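You operate a simulated robot arm through the tools that you are given. There is no shell and no other tool. Be economical: measure what you need, move in short steps, check, and stop when the job is done.

You are at the controls of a simulated two-armed robot. One attempt, no reset.

JOB
On the top of the cloth table, fold the cloth in half, so that its two long edges meet.

The check looks at the end state, three seconds after you hand in, the way a careful person would. Anything else that was tipped, shoved, dropped, spilled or broken makes it a failure. Flat cloth is picked up by pressing the open fingertips on it (5 to 10 N) and closing them slowly along it; thin cloth reads only 2 to 8 mm in the jaws.

ROBOT AND FRAMES
Two 7-joint arms with two-finger parallel grippers on one trunk, on a base that drives. Base frame: it is fixed to the floor where the robot stands at the start and does not move with it; the origin is under the middle of the robot, x ahead of it, y to its left, z up. Lengths are in m, angles in degrees, forces in N, time in s.
The left shoulder is at the start at [0.07, 0.163, 1.12], the right one opposite. With the tool pointing down near the work surface each hand reaches from about 0.38 to 0.88 m from the robot's upright axis, wherever it stands, measured 20 degrees to its own side. Places, roughly: cloth [0.6, 0.1, 0.8]; top of the cloth table [0.6, 0.6, 0.8]. Payload 3.43 kg a hand.
The tool frame of a hand sits at the grasp point between the pads (the TCP): z along the fingers, y along the line on which they close. The tips reach 0.034 m beyond it. Largest opening 0.128 m; finger width 0.024, thickness 0.012; the body of the gripper, 0.048 by 0.13 m, starts 0.096 m behind the TCP.
Orientation is told as [roll, pitch, yaw] about the base's x, y, z axes, in that order, counted from this pose: with the fingers straight down and closing along the base's y, the tool's x points along the base's -x, its y along +y and its z along -z.

CONTROLS
- The arms move only by the tool play_rows. It takes "left_rows", "right_rows" or both (then of equal length, played together; a hand with none holds still); each is a list of rows, each a list of 3 entries, a list of its own where there are three numbers: the shift along the tool's x, y, z in units of 250 mm (1.0 is 250 mm), then the turn, a rotation vector about the tool's x, y, z in units of 120 degrees (1.0 is 120 degrees), then the gripper command, from -1 (fully open) to 1 (shut), values between in proportion. In form: [[[dx, dy, dz], [ax, ay, az], jaw], ...]. A call has 1 to 10 rows; each row is the pose to reach, as a shift and turn from the pose commanded when the call began, along the tool's axes at that moment. A call with a number of a shift or a turn outside -1 to 1 is refused whole. Rows are played at 5 a second. More than 0.05 m and 8.6 degrees between two rows, or a gripper value outside its range, and nothing of the call is played. A pose out of reach is approached as far as the arm can. The call stops where the force on the tool passes 40 N (or 10 N more than at its start, if that is more) or the arm is blocked; 0.2 s more then pass. Each finger travels about 0.153 m/s and halts on what it meets, pressing with about 25 N; the grip force reading is that of the motor and also rises with nothing between the fingers. The clock runs only during rows and for 0.2 s after the last one: add rows that repeat a pose to give the fingers time. The reply holds the time, the measured pose of the TCP, the force on the tool along the base axes, the opening and the grip force, in the units named above and with some noise, with the torque about the TCP (base axes, N m) and any sound that the robot's microphone picked up.
- Cameras (640 x 400 px; columns grow to the right, rows downward): "scene" is now at [0.1208, 0.0252, 1.3343]; the picture's right is [0.33, -0.94, 0.00], its down [-0.66, -0.23, -0.72] and it looks along [0.68, 0.24, -0.70] (base axes); focal length 254 px, centre (320, 200). "left" rides on the left gripper at [0.076, 0.011, -0.16] in its tool frame; the picture's right is [-0.15, 0.99, 0.00], its down [-0.88, -0.13, -0.46] and it looks along [-0.45, -0.07, 0.89] (tool axes); focal length 234 px, centre (320, 200). "right" rides on the right gripper at [0.076, -0.011, -0.16] in its tool frame; the picture's right is [0.15, 0.99, 0.00], its down [-0.88, 0.13, -0.46] and it looks along [-0.45, 0.07, 0.89] (tool axes); focal length 234 px, centre (320, 200). There is no depth. A picture from a camera that has moved, and an enlarged one, comes with that camera's place and axes in the base frame and with its lens. The place of the scene camera against the robot may be out by one fixed shift of up to 0.012 m in any direction.
- grab_frame(camera): a new picture of that camera. It takes no simulated time.
- raise_lower(by): slides the trunk up (or, below 0, down) by that many m; the arms and the scene camera ride with it, the base frame stays. It gives what a move gives, with no picture.
- drive_base(legs): drives the robot by 1 to 6 legs, each [ahead, left, turn to the left] in m, m and degrees, along the robot's own axes; the way and the turn of a leg run together, so that a leg with both is an arc; at most 1.5 m and 180 degrees a leg. The arms and the cameras ride along, it lands a little off, and it stops where it bumps. It gives what a move gives.
- pan_tilt(pan, tilt): turns the head with the scene camera to pan (to the left, within 86 degrees either way) and tilt (down, from -29 to 69), counted from straight ahead of the robot. It gives what a move gives.
- enlarge(camera, box): a new picture of the part [left, top, right, bottom] of that camera's present view, enlarged. It takes no simulated time.
- sign_off(): hands the job in; it is judged then, once.

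Go step by step. Nothing tells you exact positions but the pictures and the camera data: compare them with the known pose of the tool, close in by small moves and look again before you grip or let go. The budget is 120 turns and 100 pictures, counting those below and the enlarged ones. Unless the task says otherwise, let go and move clear before handing in, and close with one line.

The tools are called after "Request:" as a command line: name --argument value ..., lists and objects as JSON in quotes. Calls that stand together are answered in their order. play_rows: Moves the arms, as the interface text tells. Its arguments: {"type":"object","properties":{"left_rows":{"type":"array","items":{"type":"array"}},"right_rows":{"type":"array","items":{"type":"array"}}},"required":[]} The other tools are called the same way: raise_lower (by) slides the trunk up or down; drive_base (legs) drives the base; pan_tilt (pan, tilt) turns the head that bears the scene camera; grab_frame (camera) takes a picture; enlarge (camera, box) takes an enlarged picture of a part of a camera's view; sign_off () hands the job in.

At the start:

```text
clock: 0.0
left_ee_pos: [0.4959, 0.3811, 0.9339]
left_tcp_rot: [0.0, 0.0, 0.0]
left_ft_force: [0.3, -0.3, 0.5]
left_wrist_torque: [0.02, -0.02, 0.01]
left_grip_width: 0.1282
left_finger_force: 0.0
right_ee_pos: [0.6719, -0.1796, 0.9995]
right_tcp_rot: [0.0, 0.0, 0.1]
right_ft_force: [0.3, -0.2, -0.3]
right_wrist_torque: [0.03, 0.02, -0.01]
right_grip_width: 0.1282
right_finger_force: 0.1
trunk travel left (down, up): [-0.6, 0.34]
robot x, y, heading: [-0.0044, 0.0004, -0.2]
head pan, tilt: [19.4, 44.3]
```

scene: 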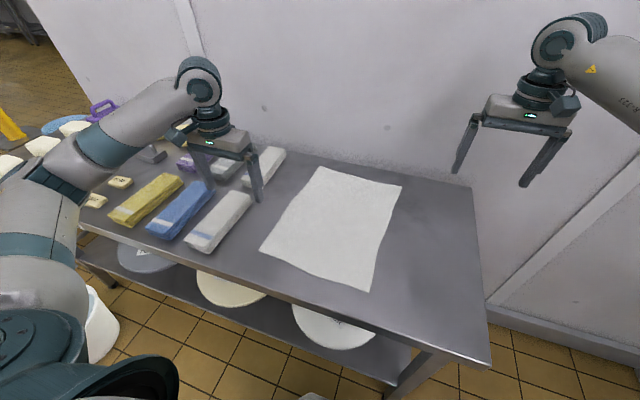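
right: 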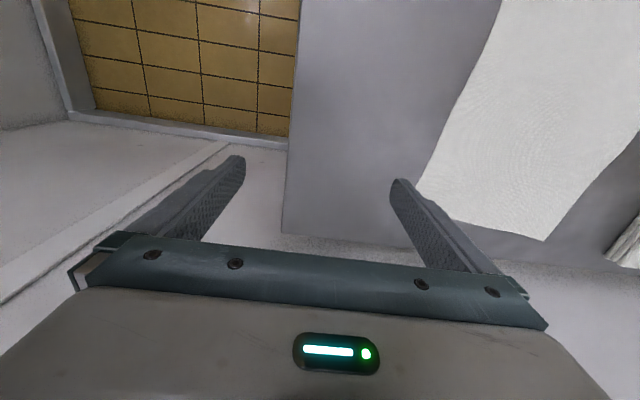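
left: 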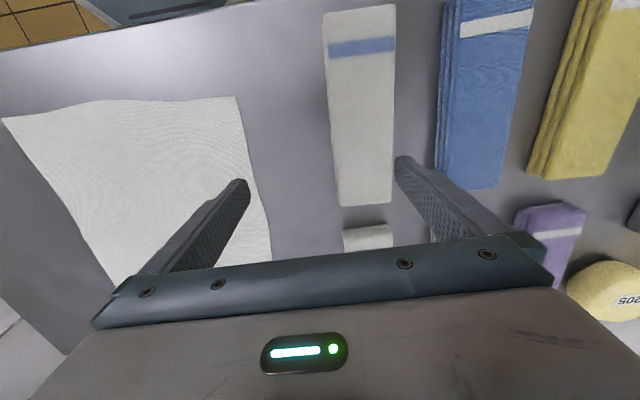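

I see the white cloth lying roughly with corners at A (0.80, 0.26), B (0.79, -0.02), C (0.41, 0.01) and D (0.42, 0.29), long edges along x. Before turning the robot I look to both sides and raise the left hand clear.

Request:
play_rows --left_rows '[[[0, 0, -0.18], [0, 0, 0], -1], [[0, 0, -0.36], [0, 0, 0], -1]]'

Request:
pan_tilt --pan 70 --tilt 40

Request:
grab_frame --camera "scene"

Request:
pan_tilt --pan -60 --tilt 45

Request:
grab_frame --camera "scene"

```text
clock: 0.6
left_ee_pos: [0.4957, 0.3816, 1.0223]
left_tcp_rot: [0.0, 0.0, 0.1]
left_ft_force: [0.0, 0.6, 0.3]
left_wrist_torque: [0.02, -0.04, -0.01]
left_grip_width: 0.128
left_finger_force: 0.0
right_ee_pos: [0.6723, -0.1809, 0.9995]
right_tcp_rot: [0.0, 0.0, 0.0]
right_ft_force: [0.1, -0.3, 0.2]
right_wrist_torque: [0.0, 0.0, 0.01]
right_grip_width: 0.1281
right_finger_force: 0.1
trunk travel left (down, up): [-0.6, 0.34]
robot x, y, heading: [-0.0001, 0.0004, -0.0]
head pan, tilt: [19.4, 44.3]
```

```text
clock: 1.8
left_ee_pos: [0.4968, 0.3819, 1.0211]
left_tcp_rot: [-0.1, 0.1, 0.0]
left_ft_force: [-1.1, 0.8, 0.2]
left_wrist_torque: [-0.02, -0.03, -0.01]
left_grip_width: 0.128
left_finger_force: 0.1
right_ee_pos: [0.6735, -0.1803, 0.9987]
right_tcp_rot: [0.0, 0.1, 0.0]
right_ft_force: [0.7, -0.5, 0.6]
right_wrist_torque: [-0.03, -0.01, -0.04]
right_grip_width: 0.1281
right_finger_force: 0.0
trunk travel left (down, up): [-0.6, 0.34]
robot x, y, heading: [-0.0018, -0.0038, -0.1]
head pan, tilt: [70.0, 40.0]
```

```text
96 pictures are left
camera scene: at [0.0728, 0.0779, 1.3405], right [0.94, -0.34, 0.0], down [-0.22, -0.6, -0.77], along [0.26, 0.72, -0.64], focal length 254 px, centre (320, 200)
```

scene: 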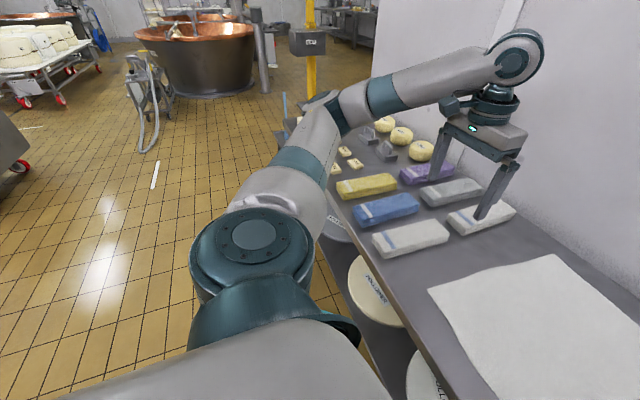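

```text
clock: 3.9
left_ee_pos: [0.4963, 0.3829, 1.0217]
left_tcp_rot: [0.0, -0.1, 0.0]
left_ft_force: [0.8, 0.1, -0.3]
left_wrist_torque: [-0.01, 0.02, 0.01]
left_grip_width: 0.1279
left_finger_force: 0.1
right_ee_pos: [0.6728, -0.1799, 0.9998]
right_tcp_rot: [-0.1, 0.0, 0.1]
right_ft_force: [0.6, 1.1, -0.7]
right_wrist_torque: [-0.04, 0.01, -0.04]
right_grip_width: 0.128
right_finger_force: 0.0
trunk travel left (down, up): [-0.6, 0.34]
robot x, y, heading: [0.0005, 0.0012, 0.2]
head pan, tilt: [-60.0, 45.0]
```

```text
95 pictures are left
camera scene: at [0.0843, -0.0724, 1.3333], right [-0.87, -0.5, 0.0], down [-0.35, 0.61, -0.71], along [0.35, -0.61, -0.71], focal length 254 px, centre (320, 200)
```

scene: 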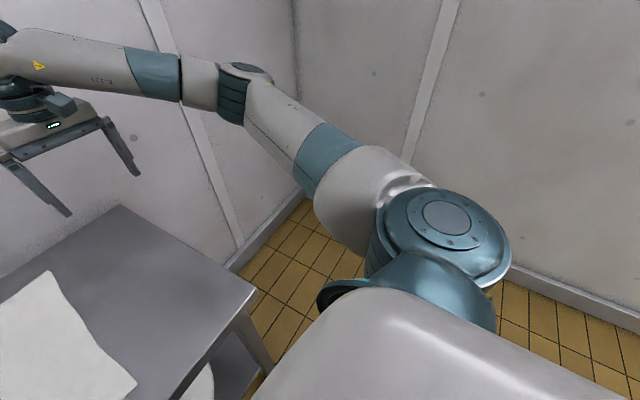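

The left has open floor; on the right there is a wall at about y = -1.17, so there is room. I turn the robot 30° left so both ends of the left long edge are in good reach (right hand far corner, left hand near corner).

Request:
drive_base --legs '[[0.0, -0.05, 0], [0.0, 0, 30], [0.02, 0, 0]]'

Request:
pan_tilt --pan -5 --tilt 48

Request:
grab_frame --camera "scene"

```text
clock: 6.7
left_ee_pos: [0.2509, 0.5407, 1.023]
left_tcp_rot: [0.0, -0.1, 30.3]
left_ft_force: [-0.4, -0.4, -0.1]
left_wrist_torque: [0.02, -0.03, -0.01]
left_grip_width: 0.1281
left_finger_force: 0.0
right_ee_pos: [0.6872, 0.1408, 0.9997]
right_tcp_rot: [-0.1, -0.1, 30.2]
right_ft_force: [0.0, -0.2, -0.1]
right_wrist_torque: [0.01, 0.01, 0.04]
right_grip_width: 0.128
right_finger_force: 0.0
trunk travel left (down, up): [-0.6, 0.34]
robot x, y, heading: [0.0141, -0.0415, 30.1]
head pan, tilt: [-60.0, 45.0]
```

```text
clock: 7.9
left_ee_pos: [0.2532, 0.5402, 1.0222]
left_tcp_rot: [0.0, -0.1, 30.3]
left_ft_force: [0.2, -1.2, 0.1]
left_wrist_torque: [0.0, 0.02, 0.03]
left_grip_width: 0.1278
left_finger_force: 0.1
right_ee_pos: [0.688, 0.1422, 0.9992]
right_tcp_rot: [-0.1, -0.1, 30.2]
right_ft_force: [0.1, 0.1, 0.6]
right_wrist_torque: [0.02, 0.02, -0.02]
right_grip_width: 0.1281
right_finger_force: 0.0
trunk travel left (down, up): [-0.6, 0.34]
robot x, y, heading: [0.0179, -0.0375, 30.2]
head pan, tilt: [-5.0, 48.0]
```

```text
94 pictures are left
camera scene: at [0.1247, 0.0163, 1.3291], right [0.43, -0.9, 0.0], down [-0.67, -0.32, -0.67], along [0.61, 0.28, -0.74], focal length 254 px, centre (320, 200)
```

scene: 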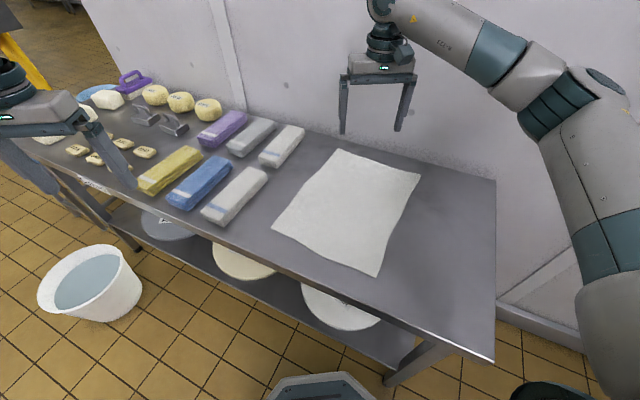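

The base turned cleanly and the corner estimates agree with the first view. I bring both hands above the left long edge's ends, turning the jaws to close along the edge.

Request:
play_rows --left_rows '[[[-0.013, -0.093, 0], [0, 0, -0.046], -0.5], [[-0.025, -0.186, 0], [0, 0, -0.092], 0], [[-0.038, -0.28, 0], [0, 0, -0.137], 0.3], [[-0.05, -0.373, 0], [0, 0, -0.183], 0.3], [[-0.063, -0.466, 0], [0, 0, -0.229], 0.3], [[-0.076, -0.559, 0], [0, 0, -0.275], 0.3], [[-0.088, -0.652, 0], [0, 0, -0.321], 0.3], [[-0.101, -0.746, 0], [0, 0, -0.366], 0.3], [[-0.113, -0.839, 0], [0, 0, -0.412], 0.3], [[-0.126, -0.932, 0], [0, 0, -0.458], 0.3]]' --right_rows '[[[-0.048, 0.02, 0.03], [0, 0, -0.046], -0.5], [[-0.095, 0.041, 0.06], [0, 0, -0.092], 0], [[-0.143, 0.061, 0.09], [0, 0, -0.137], 0.3], [[-0.19, 0.082, 0.12], [0, 0, -0.183], 0.3], [[-0.238, 0.102, 0.15], [0, 0, -0.229], 0.3], [[-0.286, 0.122, 0.18], [0, 0, -0.275], 0.3], [[-0.333, 0.143, 0.21], [0, 0, -0.321], 0.3], [[-0.381, 0.163, 0.24], [0, 0, -0.366], 0.3], [[-0.428, 0.184, 0.27], [0, 0, -0.412], 0.3], [[-0.476, 0.204, 0.3], [0, 0, -0.458], 0.3]]'

Request:
grab_frame --camera "right"

Request:
grab_frame --camera "scene"

```text
clock: 10.1
left_ee_pos: [0.3986, 0.3541, 1.0221]
left_tcp_rot: [0.0, -0.1, 85.4]
left_ft_force: [0.4, 0.4, -0.7]
left_wrist_torque: [0.03, 0.02, -0.01]
left_grip_width: 0.0449
left_finger_force: 0.0
right_ee_pos: [0.74, 0.2092, 0.9498]
right_tcp_rot: [0.2, 0.0, 65.7]
right_ft_force: [-0.3, -0.2, -0.1]
right_wrist_torque: [-0.03, 0.02, 0.03]
right_grip_width: 0.0447
right_finger_force: 0.1
right hand out of reach, approached as far as the arm can: row 7, 8, 9, 10
trunk travel left (down, up): [-0.6, 0.34]
robot x, y, heading: [0.0173, -0.0387, 30.4]
head pan, tilt: [-5.0, 48.0]
```

```text
93 pictures are left
camera right: at [0.7204, 0.136, 1.1091], right [-0.96, 0.27, 0.0], down [0.24, 0.86, 0.46], along [0.12, 0.44, -0.89], focal length 234 px, centre (320, 200)
```

right: 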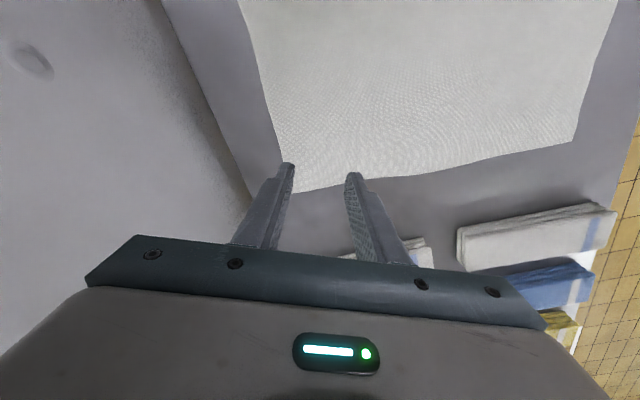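

```text
92 pictures are left
camera scene: at [0.1257, 0.0154, 1.329], right [0.43, -0.9, 0.0], down [-0.67, -0.32, -0.67], along [0.6, 0.29, -0.74], focal length 254 px, centre (320, 200)
```

scene: 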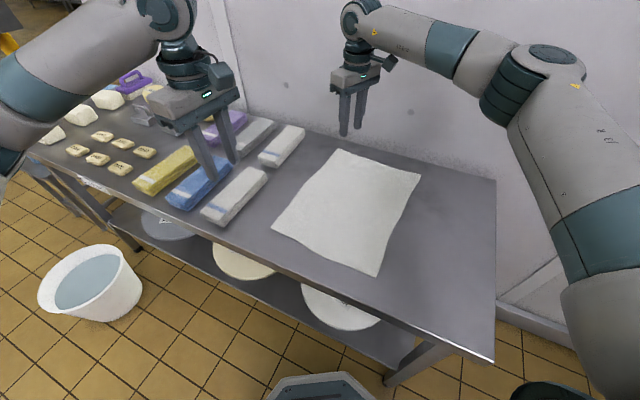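

The right hand fell short, by a yaw limit or by reach. I test by moving it straight to the corner with its present yaw.

Request:
play_rows --right_rows '[[[-0.059, -0.01, 0.067], [0, 0, 0], 0.3], [[-0.118, -0.02, 0.133], [0, 0, 0], 0.3], [[-0.176, -0.03, 0.2], [0, 0, 0], 0.3], [[-0.176, -0.03, 0.2], [0, 0, 0], 0.3]]'

```text
clock: 11.1
left_ee_pos: [0.3967, 0.3546, 1.0217]
left_tcp_rot: [0.0, 0.0, 85.1]
left_ft_force: [-0.6, 0.4, 0.7]
left_wrist_torque: [0.03, -0.04, 0.03]
left_grip_width: 0.0446
left_finger_force: 0.1
right_ee_pos: [0.74, 0.2088, 0.9509]
right_tcp_rot: [-0.1, 0.0, 65.8]
right_ft_force: [-0.1, -0.1, -0.6]
right_wrist_torque: [0.02, 0.02, -0.02]
right_grip_width: 0.045
right_finger_force: 0.0
right hand out of reach, approached as far as the arm can: row 1, 2, 3, 4
trunk travel left (down, up): [-0.6, 0.34]
robot x, y, heading: [0.0194, -0.0382, 30.3]
head pan, tilt: [-5.0, 48.0]
```

No motion at all with that yaw; I try the same move while easing the yaw back.

Request:
play_rows --right_rows '[[[0, 0, 0], [0, 0, 0.06], 0.3], [[0, 0, 0.0], [0, 0, 0.12], 0.3], [[0, 0, 0], [0, 0, 0.18], 0.3], [[-0.059, -0.01, 0.067], [0, 0, 0.2], 0.3], [[-0.118, -0.02, 0.133], [0, 0, 0.2], 0.3], [[-0.176, -0.03, 0.2], [0, 0, 0.2], 0.3], [[-0.176, -0.03, 0.2], [0, 0, 0.2], 0.3]]'

```text
clock: 12.7
left_ee_pos: [0.3973, 0.3532, 1.023]
left_tcp_rot: [0.0, 0.1, 85.2]
left_ft_force: [0.4, -0.7, 0.3]
left_wrist_torque: [0.03, 0.01, -0.04]
left_grip_width: 0.0445
left_finger_force: 0.0
right_ee_pos: [0.7677, 0.2453, 0.9021]
right_tcp_rot: [-0.1, -0.1, 41.7]
right_ft_force: [0.1, -0.9, 0.1]
right_wrist_torque: [-0.01, 0.0, 0.03]
right_grip_width: 0.0448
right_finger_force: 0.0
trunk travel left (down, up): [-0.6, 0.34]
robot x, y, heading: [0.0152, -0.0374, 30.0]
head pan, tilt: [-5.0, 48.0]
```

The position is reachable at yaw 42°, which suits pinching the corner across its bisector. I look through the right camera.

Request:
grab_frame --camera "right"

```text
91 pictures are left
camera right: at [0.7188, 0.1866, 1.0613], right [-0.77, 0.64, 0.0], down [0.57, 0.68, 0.46], along [0.29, 0.35, -0.89], focal length 234 px, centre (320, 200)
```

right: 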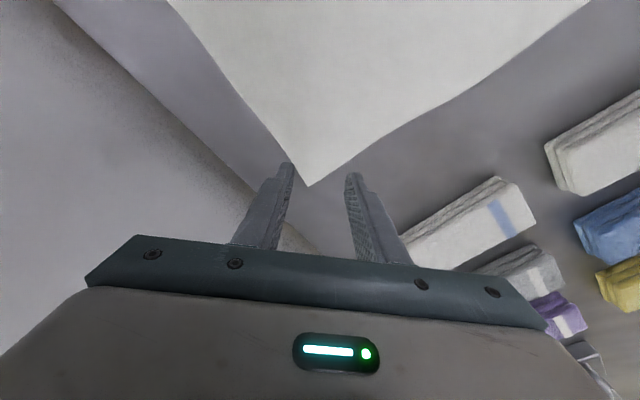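

Corner A sits at about (0.804, 0.267), so the scene estimates are shifted ~13 mm in y. I place the right hand over the corner and bring the left hand over corner D with a mirrored yaw.

Request:
play_rows --left_rows '[[[0.04, -0.031, 0.07], [0, 0, -0.054], 0.44], [[0.08, -0.062, 0.14], [0, 0, -0.107], 0.44], [[0.12, -0.093, 0.21], [0, 0, -0.161], 0.44], [[0.161, -0.123, 0.279], [0, 0, -0.214], 0.44], [[0.201, -0.154, 0.349], [0, 0, -0.268], 0.44], [[0.241, -0.185, 0.418], [0, 0, -0.321], 0.44], [[0.281, -0.216, 0.488], [0, 0, -0.375], 0.44]]' --right_rows '[[[-0.02, -0.01, 0.03], [0, 0, 0], 0.44], [[-0.04, -0.02, 0.06], [0, 0, 0], 0.44], [[-0.053, -0.031, 0.09], [0, 0, 0], 0.44], [[-0.053, -0.031, 0.12], [0, 0, 0], 0.44], [[-0.053, -0.031, 0.15], [0, 0, 0], 0.44], [[-0.053, -0.031, 0.18], [0, 0, 0], 0.44], [[-0.053, -0.031, 0.18], [0, 0, 0], 0.44]]'

Request:
grab_frame --camera "left"

Request:
grab_frame --camera "right"

```text
clock: 14.3
left_ee_pos: [0.479, 0.3165, 0.8822]
left_tcp_rot: [0.1, 0.3, 129.9]
left_ft_force: [0.1, 0.9, 0.2]
left_wrist_torque: [0.01, 0.0, 0.01]
left_grip_width: 0.0357
left_finger_force: 0.0
left hand out of reach, approached as far as the arm can: row 6, 7
right_ee_pos: [0.7824, 0.2495, 0.8571]
right_tcp_rot: [0.0, 0.1, 41.7]
right_ft_force: [-0.7, -0.5, 0.1]
right_wrist_torque: [-0.03, 0.02, -0.05]
right_grip_width: 0.0359
right_finger_force: 0.1
trunk travel left (down, up): [-0.6, 0.34]
robot x, y, heading: [0.0202, -0.0414, 30.1]
head pan, tilt: [-5.0, 48.0]
```

```text
90 pictures are left
camera left: at [0.5185, 0.2524, 1.0422], right [-0.85, -0.52, 0.0], down [-0.47, 0.76, 0.45], along [-0.24, 0.39, -0.89], focal length 234 px, centre (320, 200)
```

left: 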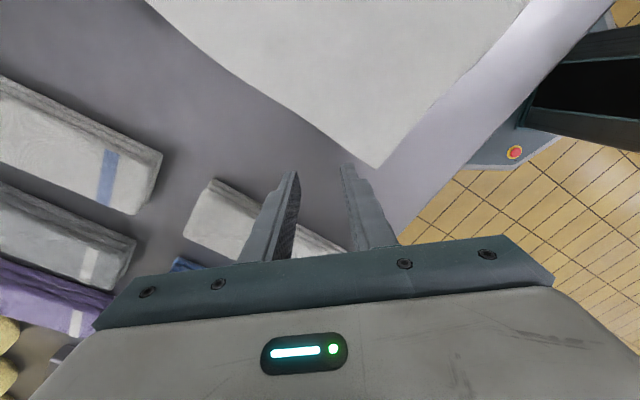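

```text
89 pictures are left
camera right: at [0.7338, 0.192, 1.0162], right [-0.77, 0.64, 0.0], down [0.57, 0.68, 0.46], along [0.29, 0.35, -0.89], focal length 234 px, centre (320, 200)
```

right: 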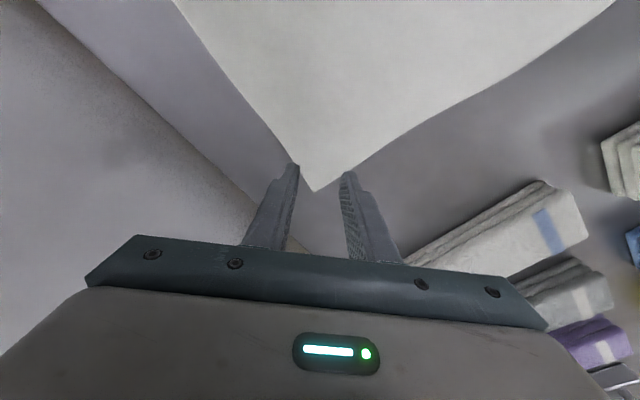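

Right hand is well placed over corner A. The left hand meets a limit at yaw 130°; I ease it to about 108° and move to corner D at (0.423, 0.293).

Request:
play_rows --left_rows '[[[0, 0, 0], [0, 0, 0.06], 0.44], [[0, 0, 0], [0, 0, 0.12], 0.44], [[0, 0, 0], [0, 0, 0.18], 0.44], [[0.01, 0.06, 0], [0, 0, 0.18], 0.44], [[0.02, 0.12, 0.0], [0, 0, 0.18], 0.44], [[0.03, 0.18, 0.02], [0, 0, 0.18], 0.44], [[0.039, 0.231, 0.05], [0, 0, 0.18], 0.44], [[0.039, 0.231, 0.05], [0, 0, 0.18], 0.44]]'

Request:
grab_frame --camera "left"

```text
clock: 16.1
left_ee_pos: [0.4398, 0.2733, 0.8716]
left_tcp_rot: [0.1, 0.0, 108.6]
left_ft_force: [0.5, -0.1, -0.1]
left_wrist_torque: [-0.01, 0.01, 0.02]
left_grip_width: 0.036
left_finger_force: 0.0
right_ee_pos: [0.7822, 0.2496, 0.8566]
right_tcp_rot: [0.0, 0.1, 41.7]
right_ft_force: [-0.1, 1.1, -0.1]
right_wrist_torque: [0.0, 0.01, 0.04]
right_grip_width: 0.0356
right_finger_force: 0.0
trunk travel left (down, up): [-0.6, 0.34]
robot x, y, heading: [0.0191, -0.0384, 30.2]
head pan, tilt: [-5.0, 48.0]
```

```text
88 pictures are left
camera left: at [0.4535, 0.1974, 1.0305], right [-0.98, -0.18, 0.0], down [-0.16, 0.88, 0.46], along [-0.08, 0.45, -0.89], focal length 234 px, centre (320, 200)
```

left: 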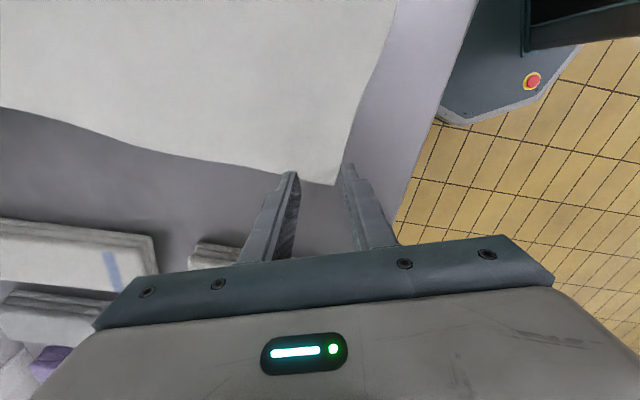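

Both hands are nearly right; I shift the left one 15 mm inward so both tips land on cloth, then lower both to just above contact.

Request:
play_rows --left_rows '[[[0.015, -0.058, 0.04], [0, 0, 0], 0.44], [[0.015, -0.058, 0.09], [0, 0, 0], 0.44], [[0.015, -0.058, 0.134], [0, 0, 0], 0.44], [[0.015, -0.058, 0.134], [0, 0, 0], 0.44]]' --right_rows '[[[0, 0, 0.02], [0, 0, 0], 0.44], [[0, 0, 0.05], [0, 0, 0], 0.44], [[0, 0, 0.074], [0, 0, 0], 0.44], [[0, 0, 0.074], [0, 0, 0], 0.44]]'

Request:
play_rows --left_rows '[[[0, 0, 0.008], [0, 0, 0], 0.44], [[0, 0, 0.016], [0, 0, 0], 0.44], [[0, 0, 0.016], [0, 0, 0], 0.44]]' --right_rows '[[[0, 0, 0.008], [0, 0, 0], 0.44], [[0, 0, 0.016], [0, 0, 0], 0.44], [[0, 0, 0.016], [0, 0, 0], 0.44]]'

```text
clock: 17.1
left_ee_pos: [0.4548, 0.2734, 0.8373]
left_tcp_rot: [0.0, 0.0, 108.7]
left_ft_force: [0.4, 0.1, 0.2]
left_wrist_torque: [0.02, -0.01, -0.02]
left_grip_width: 0.0359
left_finger_force: 0.1
right_ee_pos: [0.7826, 0.2512, 0.8403]
right_tcp_rot: [0.0, 0.0, 41.7]
right_ft_force: [0.0, 0.7, 0.1]
right_wrist_torque: [0.01, -0.02, -0.01]
right_grip_width: 0.0359
right_finger_force: 0.1
trunk travel left (down, up): [-0.6, 0.34]
robot x, y, heading: [0.0159, -0.0382, 30.2]
head pan, tilt: [-5.0, 48.0]
```

```text
clock: 17.9
left_ee_pos: [0.4542, 0.2729, 0.8356]
left_tcp_rot: [-0.1, 0.0, 108.7]
left_ft_force: [0.8, 4.0, 18.6]
left_wrist_torque: [0.1, 0.32, -0.06]
left_grip_width: 0.0357
left_finger_force: 0.1
right_ee_pos: [0.7813, 0.25, 0.837]
right_tcp_rot: [0.0, -0.1, 41.7]
right_ft_force: [-0.5, -0.3, 0.2]
right_wrist_torque: [-0.03, -0.01, -0.02]
right_grip_width: 0.0358
right_finger_force: 0.1
trunk travel left (down, up): [-0.6, 0.34]
robot x, y, heading: [0.0155, -0.0403, 30.4]
head pan, tilt: [-5.0, 48.0]
```

The left tips are pressing at 18.6 N, a bit hard; I ease it by 1 mm and bring the right down in 1 mm steps.

Request:
play_rows --left_rows '[[[0, 0, -0.004], [0, 0, 0], 0.44], [[0, 0, -0.004], [0, 0, 0], 0.44]]' --right_rows '[[[0, 0, 0.004], [0, 0, 0], 0.44], [[0, 0, 0.006], [0, 0, 0], 0.44]]'

```text
clock: 18.5
left_ee_pos: [0.4543, 0.2728, 0.836]
left_tcp_rot: [-0.1, 0.1, 108.6]
left_ft_force: [2.4, 4.2, 15.4]
left_wrist_torque: [0.15, 0.06, -0.03]
left_grip_width: 0.0357
left_finger_force: 0.1
right_ee_pos: [0.7826, 0.2484, 0.8367]
right_tcp_rot: [0.0, -0.1, 41.7]
right_ft_force: [-0.5, 0.6, 3.1]
right_wrist_torque: [-0.03, 0.05, -0.02]
right_grip_width: 0.0357
right_finger_force: 0.1
trunk travel left (down, up): [-0.6, 0.34]
robot x, y, heading: [0.0194, -0.0381, 30.1]
head pan, tilt: [-5.0, 48.0]
```

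Contact is at TCP z ≈ 0.836. I trim both to about 7 N and close slowly along the cloth.

Request:
play_rows --left_rows '[[[0, 0, -0.008], [0, 0, 0], 0.44], [[0, 0, -0.008], [0, 0, 0], 0.51], [[0, 0, -0.008], [0, 0, 0], 0.58], [[0, 0, -0.008], [0, 0, 0], 0.65], [[0, 0, -0.008], [0, 0, 0], 0.72], [[0, 0, -0.008], [0, 0, 0], 0.79], [[0, 0, -0.008], [0, 0, 0], 0.86], [[0, 0, -0.008], [0, 0, 0], 0.93], [[0, 0, -0.008], [0, 0, 0], 1], [[0, 0, -0.008], [0, 0, 0], 1]]' --right_rows '[[[0, 0, 0.005], [0, 0, 0], 0.44], [[0, 0, 0.005], [0, 0, 0], 0.51], [[0, 0, 0.005], [0, 0, 0], 0.58], [[0, 0, 0.005], [0, 0, 0], 0.65], [[0, 0, 0.005], [0, 0, 0], 0.72], [[0, 0, 0.005], [0, 0, 0], 0.79], [[0, 0, 0.005], [0, 0, 0], 0.86], [[0, 0, 0.005], [0, 0, 0], 0.93], [[0, 0, 0.005], [0, 0, 0], 1], [[0, 0, 0.005], [0, 0, 0], 1]]'

Request:
grab_frame --camera "left"

Request:
grab_frame --camera "right"

```text
clock: 20.7
left_ee_pos: [0.4542, 0.2726, 0.8377]
left_tcp_rot: [-0.1, -0.1, 108.5]
left_ft_force: [-0.3, 0.0, -0.4]
left_wrist_torque: [0.0, -0.01, 0.01]
left_grip_width: 0.0001
left_finger_force: 24.3
right_ee_pos: [0.7804, 0.2492, 0.8347]
right_tcp_rot: [0.0, -0.2, 41.7]
right_ft_force: [1.0, 0.3, 21.7]
right_wrist_torque: [0.0, 0.03, 0.02]
right_grip_width: 0.0021
right_finger_force: 25.0
trunk travel left (down, up): [-0.6, 0.34]
robot x, y, heading: [0.0182, -0.0407, 30.2]
head pan, tilt: [-5.0, 48.0]
```

```text
87 pictures are left
camera left: at [0.4672, 0.197, 0.9978], right [-0.98, -0.18, 0.0], down [-0.16, 0.88, 0.46], along [-0.08, 0.45, -0.89], focal length 234 px, centre (320, 200)
```

left: 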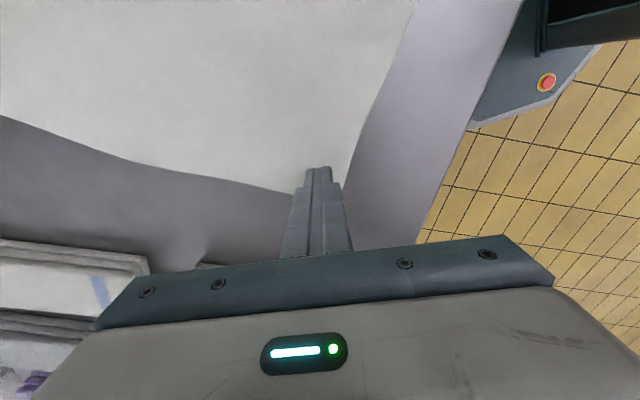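

```text
86 pictures are left
camera right: at [0.7319, 0.1901, 0.9943], right [-0.77, 0.64, 0.0], down [0.57, 0.68, 0.46], along [0.29, 0.35, -0.89], focal length 234 px, centre (320, 200)
```

right: 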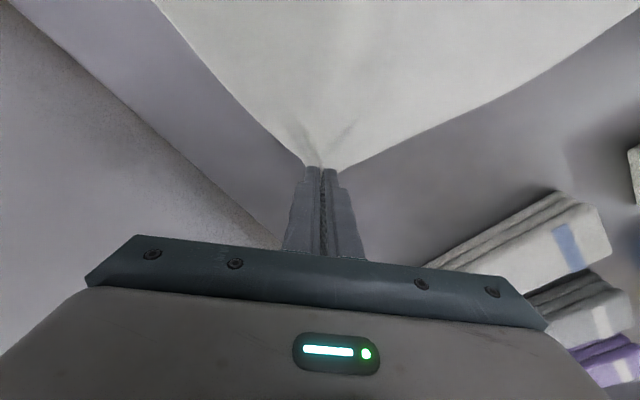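

The right jaw holds a fold of cloth (2.1 mm); the left lost contact and closed empty. I reopen the left and press again by small steps.

Request:
play_rows --left_rows '[[[0, 0, 0], [0, 0, 0], 0.7], [[0, 0, 0], [0, 0, 0], 0.44], [[0, 0, 0.003], [0, 0, 0], 0.44], [[0, 0, 0.006], [0, 0, 0], 0.44]]'

Request:
play_rows --left_rows '[[[0, 0, 0.002], [0, 0, 0], 0.44], [[0, 0, 0.002], [0, 0, 0], 0.44]]'

```text
clock: 21.7
left_ee_pos: [0.4535, 0.2721, 0.8359]
left_tcp_rot: [-0.1, -0.1, 108.6]
left_ft_force: [0.1, 0.7, -1.2]
left_wrist_torque: [-0.02, 0.01, 0.02]
left_grip_width: 0.0356
left_finger_force: 0.1
right_ee_pos: [0.7807, 0.2482, 0.836]
right_tcp_rot: [0.0, -0.2, 41.7]
right_ft_force: [2.3, 1.6, 22.7]
right_wrist_torque: [-0.02, 0.04, 0.0]
right_grip_width: 0.002
right_finger_force: 25.2
trunk travel left (down, up): [-0.6, 0.34]
robot x, y, heading: [0.0177, -0.0397, 30.3]
head pan, tilt: [-5.0, 48.0]
```

```text
clock: 22.3
left_ee_pos: [0.4539, 0.2731, 0.8355]
left_tcp_rot: [-0.1, 0.0, 108.6]
left_ft_force: [-0.2, -0.1, 1.8]
left_wrist_torque: [0.01, 0.01, -0.01]
left_grip_width: 0.0356
left_finger_force: 0.1
right_ee_pos: [0.7799, 0.2485, 0.8359]
right_tcp_rot: [0.0, -0.2, 41.6]
right_ft_force: [3.2, 2.1, 21.5]
right_wrist_torque: [0.01, -0.05, -0.01]
right_grip_width: 0.002
right_finger_force: 24.7
trunk travel left (down, up): [-0.6, 0.34]
robot x, y, heading: [0.0174, -0.0401, 30.1]
head pan, tilt: [-5.0, 48.0]
```

Light touch on the left now; I add 1 mm and close slowly.

Request:
play_rows --left_rows '[[[0, 0, 0.005], [0, 0, 0], 0.44], [[0, 0, 0.005], [0, 0, 0], 0.51], [[0, 0, 0.005], [0, 0, 0], 0.58], [[0, 0, 0.005], [0, 0, 0], 0.65], [[0, 0, 0.005], [0, 0, 0], 0.72], [[0, 0, 0.005], [0, 0, 0], 0.79], [[0, 0, 0.005], [0, 0, 0], 0.86], [[0, 0, 0.005], [0, 0, 0], 0.93], [[0, 0, 0.005], [0, 0, 0], 1], [[0, 0, 0.005], [0, 0, 0], 1]]'

Request:
grab_frame --camera "left"

```text
clock: 24.5
left_ee_pos: [0.4538, 0.2721, 0.8355]
left_tcp_rot: [-0.2, 0.0, 108.6]
left_ft_force: [2.9, -1.6, 15.9]
left_wrist_torque: [-0.1, -0.07, -0.02]
left_grip_width: 0.0023
left_finger_force: 24.8
right_ee_pos: [0.7807, 0.2471, 0.835]
right_tcp_rot: [0.0, -0.2, 41.7]
right_ft_force: [0.6, 2.9, 17.8]
right_wrist_torque: [0.05, 0.05, 0.02]
right_grip_width: 0.0026
right_finger_force: 25.1
trunk travel left (down, up): [-0.6, 0.34]
robot x, y, heading: [0.0172, -0.0388, 30.3]
head pan, tilt: [-5.0, 48.0]
```

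```text
85 pictures are left
camera left: at [0.4667, 0.1961, 0.9951], right [-0.98, -0.18, 0.0], down [-0.16, 0.88, 0.46], along [-0.08, 0.45, -0.89], focal length 234 px, centre (320, 200)
```

left: 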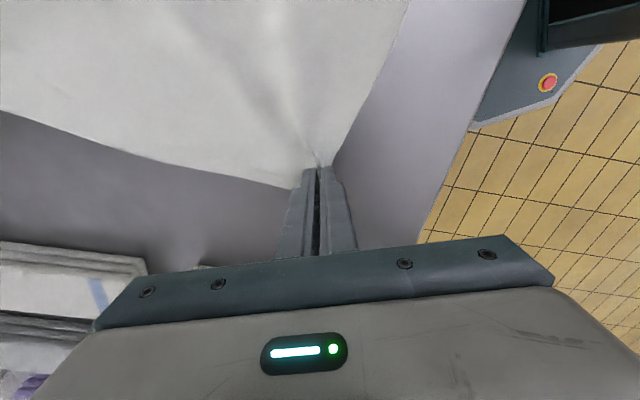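

Both jaws now hold cloth (about 2 mm each). I lift both together along an arc about the fold line and check the hold.

Request:
play_rows --left_rows '[[[0.008, 0.003, -0.076], [0, 0, 0], 1], [[0.026, 0.011, -0.148], [0, 0, 0], 1], [[0.059, 0.024, -0.216], [0, 0, 0], 1], [[0.104, 0.043, -0.28], [0, 0, 0], 1], [[0.159, 0.066, -0.332], [0, 0, 0], 1], [[0.222, 0.092, -0.376], [0, 0, 0], 1]]' --right_rows '[[[0.005, -0.006, -0.076], [0, 0, 0], 1], [[0.02, -0.02, -0.148], [0, 0, 0], 1], [[0.045, -0.045, -0.216], [0, 0, 0], 1], [[0.08, -0.078, -0.28], [0, 0, 0], 1], [[0.123, -0.12, -0.332], [0, 0, 0], 1], [[0.172, -0.169, -0.376], [0, 0, 0], 1]]'

Request:
grab_frame --camera "scene"

```text
clock: 25.9
left_ee_pos: [0.451, 0.2122, 0.9281]
left_tcp_rot: [-0.1, -0.1, 108.6]
left_ft_force: [3.3, -0.6, 0.7]
left_wrist_torque: [-0.03, -0.17, -0.02]
left_grip_width: 0.0021
left_finger_force: 25.0
right_ee_pos: [0.7799, 0.1887, 0.9275]
right_tcp_rot: [0.1, -0.1, 41.7]
right_ft_force: [-4.3, -0.6, -0.3]
right_wrist_torque: [0.01, 0.14, -0.01]
right_grip_width: 0.0024
right_finger_force: 25.5
trunk travel left (down, up): [-0.6, 0.34]
robot x, y, heading: [0.0151, -0.0414, 30.3]
head pan, tilt: [-5.0, 48.0]
```

```text
84 pictures are left
camera scene: at [0.1248, 0.0146, 1.3291], right [0.43, -0.9, 0.0], down [-0.67, -0.32, -0.67], along [0.6, 0.29, -0.74], focal length 254 px, centre (320, 200)
```

scene: 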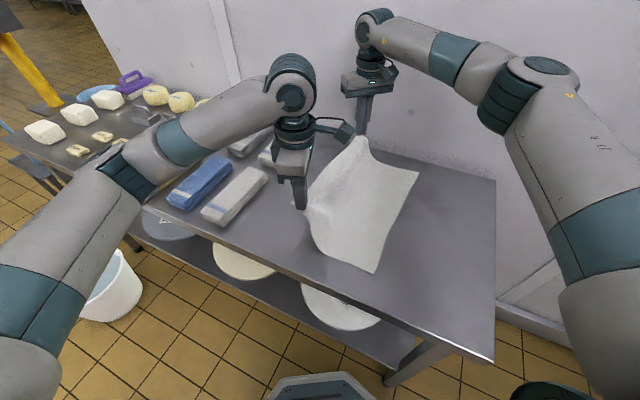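

The edge is lifted cleanly between both hands. I continue the arc to above the fold line, easing the span slightly and starting to tilt the fingers toward +y.

Request:
play_rows --left_rows '[[[0.052, 0.018, -0.015], [0.016, -0.047, 0], 1], [[0.104, 0.037, -0.027], [0.032, -0.095, 0], 1], [[0.155, 0.055, -0.036], [0.048, -0.142, 0], 1], [[0.207, 0.074, -0.04], [0.064, -0.19, 0], 1]]' --right_rows '[[[0.042, -0.036, -0.015], [-0.037, -0.033, 0], 1], [[0.084, -0.073, -0.027], [-0.075, -0.067, 0], 1], [[0.125, -0.11, -0.036], [-0.112, -0.1, 0], 1], [[0.167, -0.146, -0.04], [-0.149, -0.133, 0], 1]]'

Request:
grab_frame --camera "scene"

```text
clock: 26.9
left_ee_pos: [0.5082, 0.1823, 0.9392]
left_tcp_rot: [-7.8, -22.8, 109.8]
left_ft_force: [0.3, -1.0, 0.9]
left_wrist_torque: [0.06, 0.05, 0.02]
left_grip_width: 0.0024
left_finger_force: 24.7
left hand out of reach, approached as far as the arm can: row 1, 2, 3, 4
right_ee_pos: [0.7721, 0.1327, 0.9364]
right_tcp_rot: [18.6, -15.8, 38.9]
right_ft_force: [-0.8, -0.5, 0.2]
right_wrist_torque: [0.04, 0.01, 0.02]
right_grip_width: 0.0022
right_finger_force: 24.7
trunk travel left (down, up): [-0.6, 0.34]
robot x, y, heading: [0.0194, -0.0425, 30.6]
head pan, tilt: [-5.0, 48.0]
```

```text
83 pictures are left
camera scene: at [0.1256, 0.0124, 1.3292], right [0.43, -0.9, 0.0], down [-0.67, -0.31, -0.67], along [0.6, 0.29, -0.74], focal length 254 px, centre (320, 200)
```

scene: 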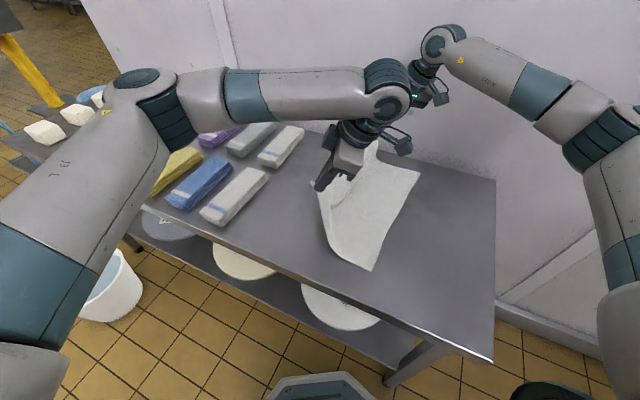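

The right hand followed, but the left is too close in for that tilt and drifted in x. I take the left's tilt back while bringing it to its proper place.

Request:
play_rows --left_rows '[[[0, 0, 0], [-0.016, 0.047, 0], 1], [[0, 0, 0], [-0.032, 0.095, 0], 1], [[0.004, 0.08, -0.012], [-0.048, 0.142, 0], 1], [[0.009, 0.165, -0.026], [-0.064, 0.19, 0], 1], [[0.013, 0.249, -0.041], [-0.064, 0.19, 0], 1], [[0.013, 0.249, -0.041], [-0.064, 0.19, 0], 1]]'

```text
clock: 28.3
left_ee_pos: [0.4692, 0.1746, 0.9332]
left_tcp_rot: [0.1, 0.1, 108.3]
left_ft_force: [0.3, -1.1, -0.6]
left_wrist_torque: [-0.01, 0.01, 0.01]
left_grip_width: 0.0024
left_finger_force: 25.6
left hand out of reach, approached as far as the arm can: row 4, 5, 6
right_ee_pos: [0.7717, 0.1359, 0.9364]
right_tcp_rot: [18.4, -15.7, 39.1]
right_ft_force: [1.5, -0.3, -0.3]
right_wrist_torque: [0.0, 0.04, 0.01]
right_grip_width: 0.0021
right_finger_force: 25.2
trunk travel left (down, up): [-0.6, 0.34]
robot x, y, heading: [0.0149, -0.0414, 30.1]
head pan, tilt: [-5.0, 48.0]
```

Both hands still hold. I let the base carry the edge halfway over, in steps, lowering in between.

Request:
drive_base --legs '[[-0.045, -0.05, 0]]'

Request:
grab_frame --camera "scene"

```text
clock: 29.3
left_ee_pos: [0.4561, 0.1084, 0.9345]
left_tcp_rot: [-0.1, 0.0, 108.5]
left_ft_force: [-0.2, 0.3, -0.4]
left_wrist_torque: [0.02, 0.01, 0.01]
left_grip_width: 0.0025
left_finger_force: 24.6
right_ee_pos: [0.7584, 0.0705, 0.9368]
right_tcp_rot: [18.4, -15.8, 39.1]
right_ft_force: [0.2, -0.8, -0.7]
right_wrist_torque: [0.0, -0.01, 0.01]
right_grip_width: 0.0021
right_finger_force: 24.8
trunk travel left (down, up): [-0.6, 0.34]
robot x, y, heading: [0.0048, -0.1057, 30.4]
head pan, tilt: [-5.0, 48.0]
```

```text
82 pictures are left
camera scene: at [0.1116, -0.0499, 1.3291], right [0.43, -0.9, 0.0], down [-0.67, -0.32, -0.67], along [0.6, 0.29, -0.74], focal length 254 px, centre (320, 200)
```

scene: 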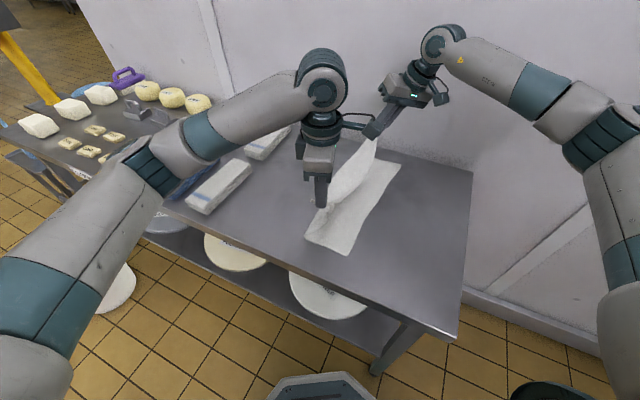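

The flap is over the fold line. I lower the trunk 4 cm and drive the rest of the way.

Request:
raise_lower --by -0.04

Request:
drive_base --legs '[[-0.039, -0.055, 0]]'

Request:
grab_frame --camera "scene"

Request:
grab_frame --camera "right"

Request:
grab_frame --camera "left"

```text
clock: 30.2
left_ee_pos: [0.4563, 0.1093, 0.8955]
left_tcp_rot: [0.0, 0.1, 108.4]
left_ft_force: [-0.2, -0.7, -0.6]
left_wrist_torque: [0.01, -0.04, 0.01]
left_grip_width: 0.0025
left_finger_force: 24.6
right_ee_pos: [0.758, 0.0717, 0.897]
right_tcp_rot: [18.4, -15.6, 39.2]
right_ft_force: [-0.3, 0.2, 0.1]
right_wrist_torque: [-0.03, -0.03, -0.02]
right_grip_width: 0.002
right_finger_force: 24.7
trunk travel left (down, up): [-0.56, 0.38]
robot x, y, heading: [0.0027, -0.1094, 30.2]
head pan, tilt: [-5.0, 48.0]
```

```text
clock: 31.2
left_ee_pos: [0.4506, 0.0418, 0.8957]
left_tcp_rot: [-0.1, 0.0, 108.4]
left_ft_force: [0.1, -0.7, 1.7]
left_wrist_torque: [0.07, -0.01, 0.0]
left_grip_width: 0.0025
left_finger_force: 24.7
right_ee_pos: [0.7522, 0.0035, 0.8979]
right_tcp_rot: [18.5, -15.7, 39.1]
right_ft_force: [-0.6, 0.3, 0.6]
right_wrist_torque: [0.0, -0.05, -0.01]
right_grip_width: 0.0023
right_finger_force: 25.1
trunk travel left (down, up): [-0.56, 0.38]
robot x, y, heading: [-0.0033, -0.1696, 30.4]
head pan, tilt: [-5.0, 48.0]
```

```text
81 pictures are left
camera scene: at [0.1055, -0.117, 1.2892], right [0.43, -0.9, 0.0], down [-0.67, -0.32, -0.67], along [0.6, 0.29, -0.74], focal length 254 px, centre (320, 200)
```

scene: 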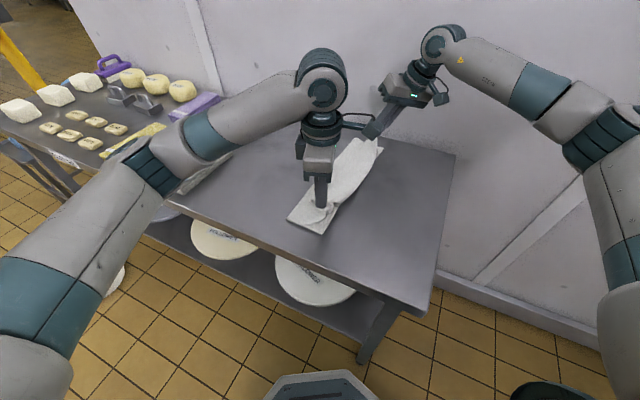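

```text
80 pictures are left
camera right: at [0.7041, -0.1147, 1.0182], right [-0.77, 0.59, 0.26], down [0.57, 0.44, 0.7], along [0.29, 0.68, -0.67], focal length 234 px, centre (320, 200)
```

right: 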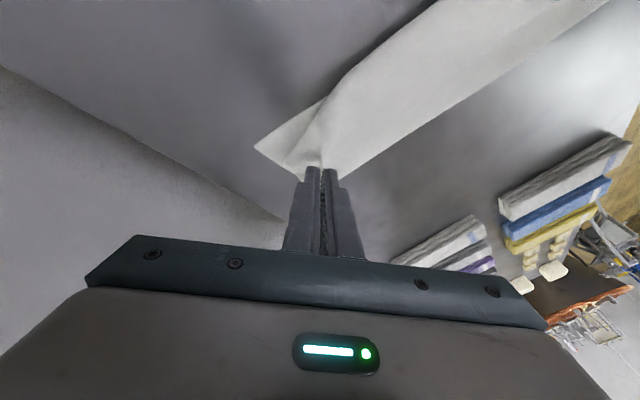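

```text
79 pictures are left
camera left: at [0.4629, -0.0343, 1.0545], right [-0.98, -0.17, 0.0], down [-0.15, 0.88, 0.46], along [-0.08, 0.45, -0.89], focal length 234 px, centre (320, 200)
```

left: 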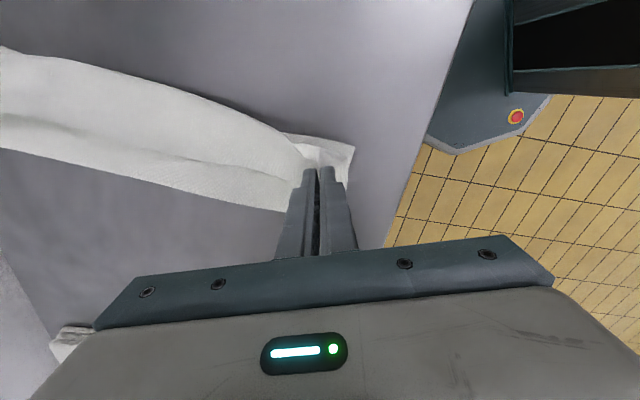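

The flap is nearly over its mate: bottom corners are at about B (0.794, -0.013) and C (0.416, 0.023). I lower both hands to just above the layers, shift the right hand 2 cm in +x and tilt it a bit more.

Request:
play_rows --left_rows '[[[-0.002, 0.003, 0.046], [0, 0, 0], 1], [[-0.004, 0.007, 0.092], [0, 0, 0], 1], [[-0.007, 0.01, 0.138], [0, 0, 0], 1], [[-0.009, 0.014, 0.184], [0, 0, 0], 1], [[-0.009, 0.014, 0.184], [0, 0, 0], 1]]' --right_rows '[[[-0.002, -0.027, 0.044], [-0.031, -0.028, 0], 1], [[-0.005, -0.055, 0.088], [-0.062, -0.055, 0], 1], [[-0.007, -0.082, 0.133], [-0.093, -0.083, 0], 1], [[-0.01, -0.109, 0.177], [-0.1245, -0.111, 0], 1], [[-0.01, -0.109, 0.177], [-0.1245, -0.111, 0], 1]]'

Request:
grab_frame --camera "right"

Request:
grab_frame --camera "left"

Request:
grab_frame --camera "scene"

```text
clock: 32.4
left_ee_pos: [0.4457, 0.0444, 0.8487]
left_tcp_rot: [-0.1, 0.1, 108.4]
left_ft_force: [2.0, -0.2, 1.1]
left_wrist_torque: [-0.01, -0.06, -0.01]
left_grip_width: 0.0025
left_finger_force: 24.4
right_ee_pos: [0.7715, 0.0043, 0.8485]
right_tcp_rot: [35.8, -27.7, 32.5]
right_ft_force: [-1.3, 0.8, 0.1]
right_wrist_torque: [-0.03, 0.01, 0.04]
right_grip_width: 0.0024
right_finger_force: 25.2
trunk travel left (down, up): [-0.56, 0.38]
robot x, y, heading: [-0.0037, -0.1702, 30.4]
head pan, tilt: [-5.0, 48.0]
```

```text
78 pictures are left
camera right: at [0.724, -0.147, 0.9219], right [-0.77, 0.46, 0.45], down [0.57, 0.17, 0.8], along [0.29, 0.87, -0.4], focal length 234 px, centre (320, 200)
```

right: 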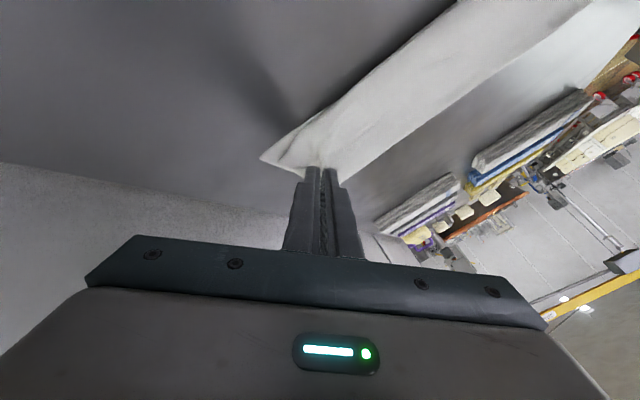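

```text
77 pictures are left
camera left: at [0.4592, -0.0319, 1.0089], right [-0.98, -0.17, 0.0], down [-0.15, 0.88, 0.45], along [-0.08, 0.45, -0.89], focal length 234 px, centre (320, 200)
```

left: 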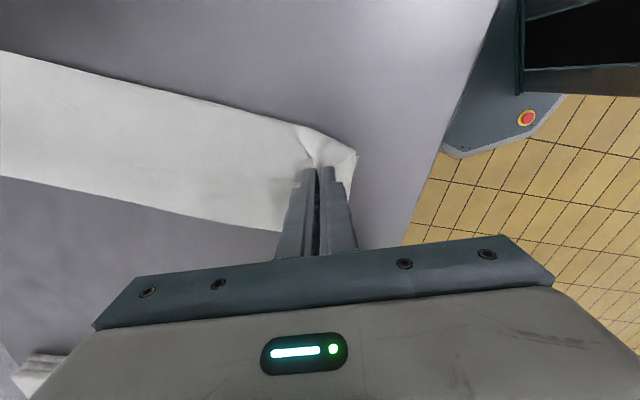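

```text
76 pictures are left
camera scene: at [0.1054, -0.1153, 1.2891], right [0.43, -0.9, 0.0], down [-0.67, -0.32, -0.67], along [0.61, 0.29, -0.74], focal length 254 px, centre (320, 200)
```

scene: 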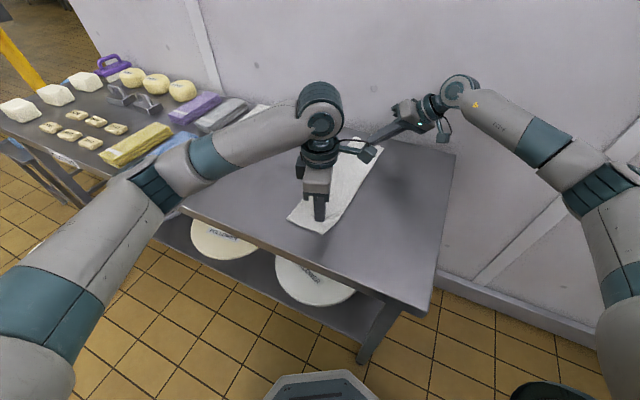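

The flap lies well over the lower layer. I open both jaws gently and withdraw straight back along the fingers.

Request:
play_rows --left_rows '[[[0, 0, 0.012], [0, 0, 0], 1], [[0, 0, 0.012], [0, 0, 0], 0.85], [[0, 0, 0.012], [0, 0, 0], 0.7], [[0, 0, 0.012], [0, 0, 0], 0.6], [[0, 0, 0.012], [0, 0, 0], 0.6], [[0, 0, -0.06], [0, 0, 0], 0.6], [[0, 0, -0.14], [0, 0, 0], 0.6], [[0, 0, -0.24], [0, 0, 0], 0.6], [[0, 0, -0.34], [0, 0, 0], 0.6]]' --right_rows '[[[0, 0, 0.008], [0, 0, 0], 1], [[0, 0, 0.008], [0, 0, 0], 0.85], [[0, 0, 0.008], [0, 0, 0], 0.7], [[0, 0, 0.008], [0, 0, 0], 0.6], [[0, 0, 0.008], [0, 0, 0], 0.6], [[0, 0, -0.06], [0, 0, 0], 0.6], [[0, 0, -0.14], [0, 0, 0], 0.6], [[0, 0, -0.24], [0, 0, 0], 0.6], [[0, 0, -0.34], [0, 0, 0], 0.6]]'

Request:
grab_frame --camera "right"

Request:
grab_frame --camera "left"

Request:
grab_frame --camera "scene"

```text
clock: 34.4
left_ee_pos: [0.4529, 0.0453, 0.9344]
left_tcp_rot: [0.1, 0.1, 108.2]
left_ft_force: [0.5, 0.4, -0.4]
left_wrist_torque: [-0.02, -0.02, 0.02]
left_grip_width: 0.0255
left_finger_force: 0.1
left hand out of reach, approached as far as the arm can: row 8, 9
right_ee_pos: [0.7735, -0.0563, 0.9099]
right_tcp_rot: [35.8, -27.6, 32.6]
right_ft_force: [-0.3, 0.4, 0.4]
right_wrist_torque: [0.0, -0.04, 0.01]
right_grip_width: 0.0256
right_finger_force: 0.1
trunk travel left (down, up): [-0.56, 0.38]
robot x, y, heading: [-0.0025, -0.1717, 29.9]
head pan, tilt: [-5.0, 48.0]
```

```text
75 pictures are left
camera right: at [0.7233, -0.2081, 0.9837], right [-0.77, 0.46, 0.45], down [0.57, 0.17, 0.8], along [0.29, 0.87, -0.4], focal length 234 px, centre (320, 200)
```

right: 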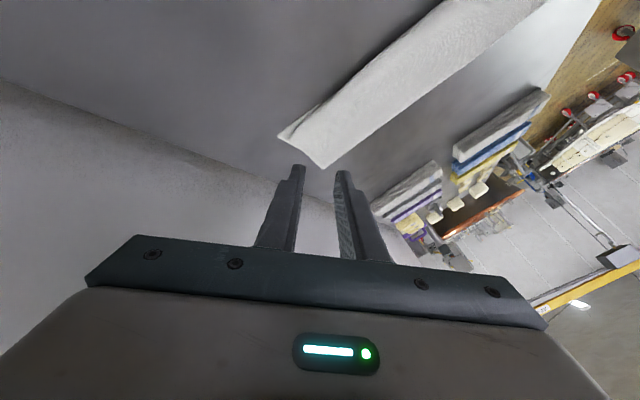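

```text
74 pictures are left
camera left: at [0.4657, -0.0294, 1.0933], right [-0.99, -0.17, 0.0], down [-0.15, 0.88, 0.45], along [-0.08, 0.45, -0.89], focal length 234 px, centre (320, 200)
```

left: 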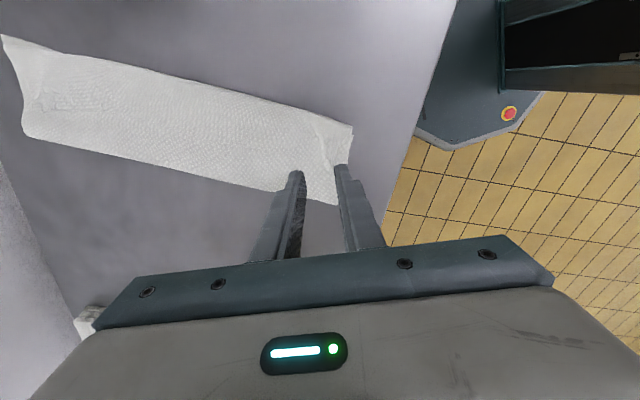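

```text
73 pictures are left
camera scene: at [0.1051, -0.1163, 1.2891], right [0.43, -0.9, 0.0], down [-0.67, -0.32, -0.67], along [0.61, 0.29, -0.74], focal length 254 px, centre (320, 200)
```

scene: 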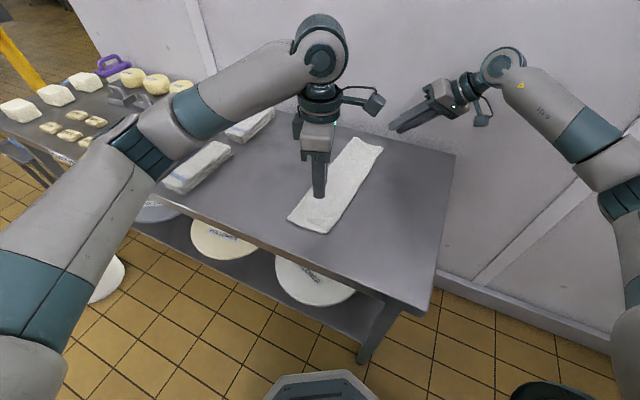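

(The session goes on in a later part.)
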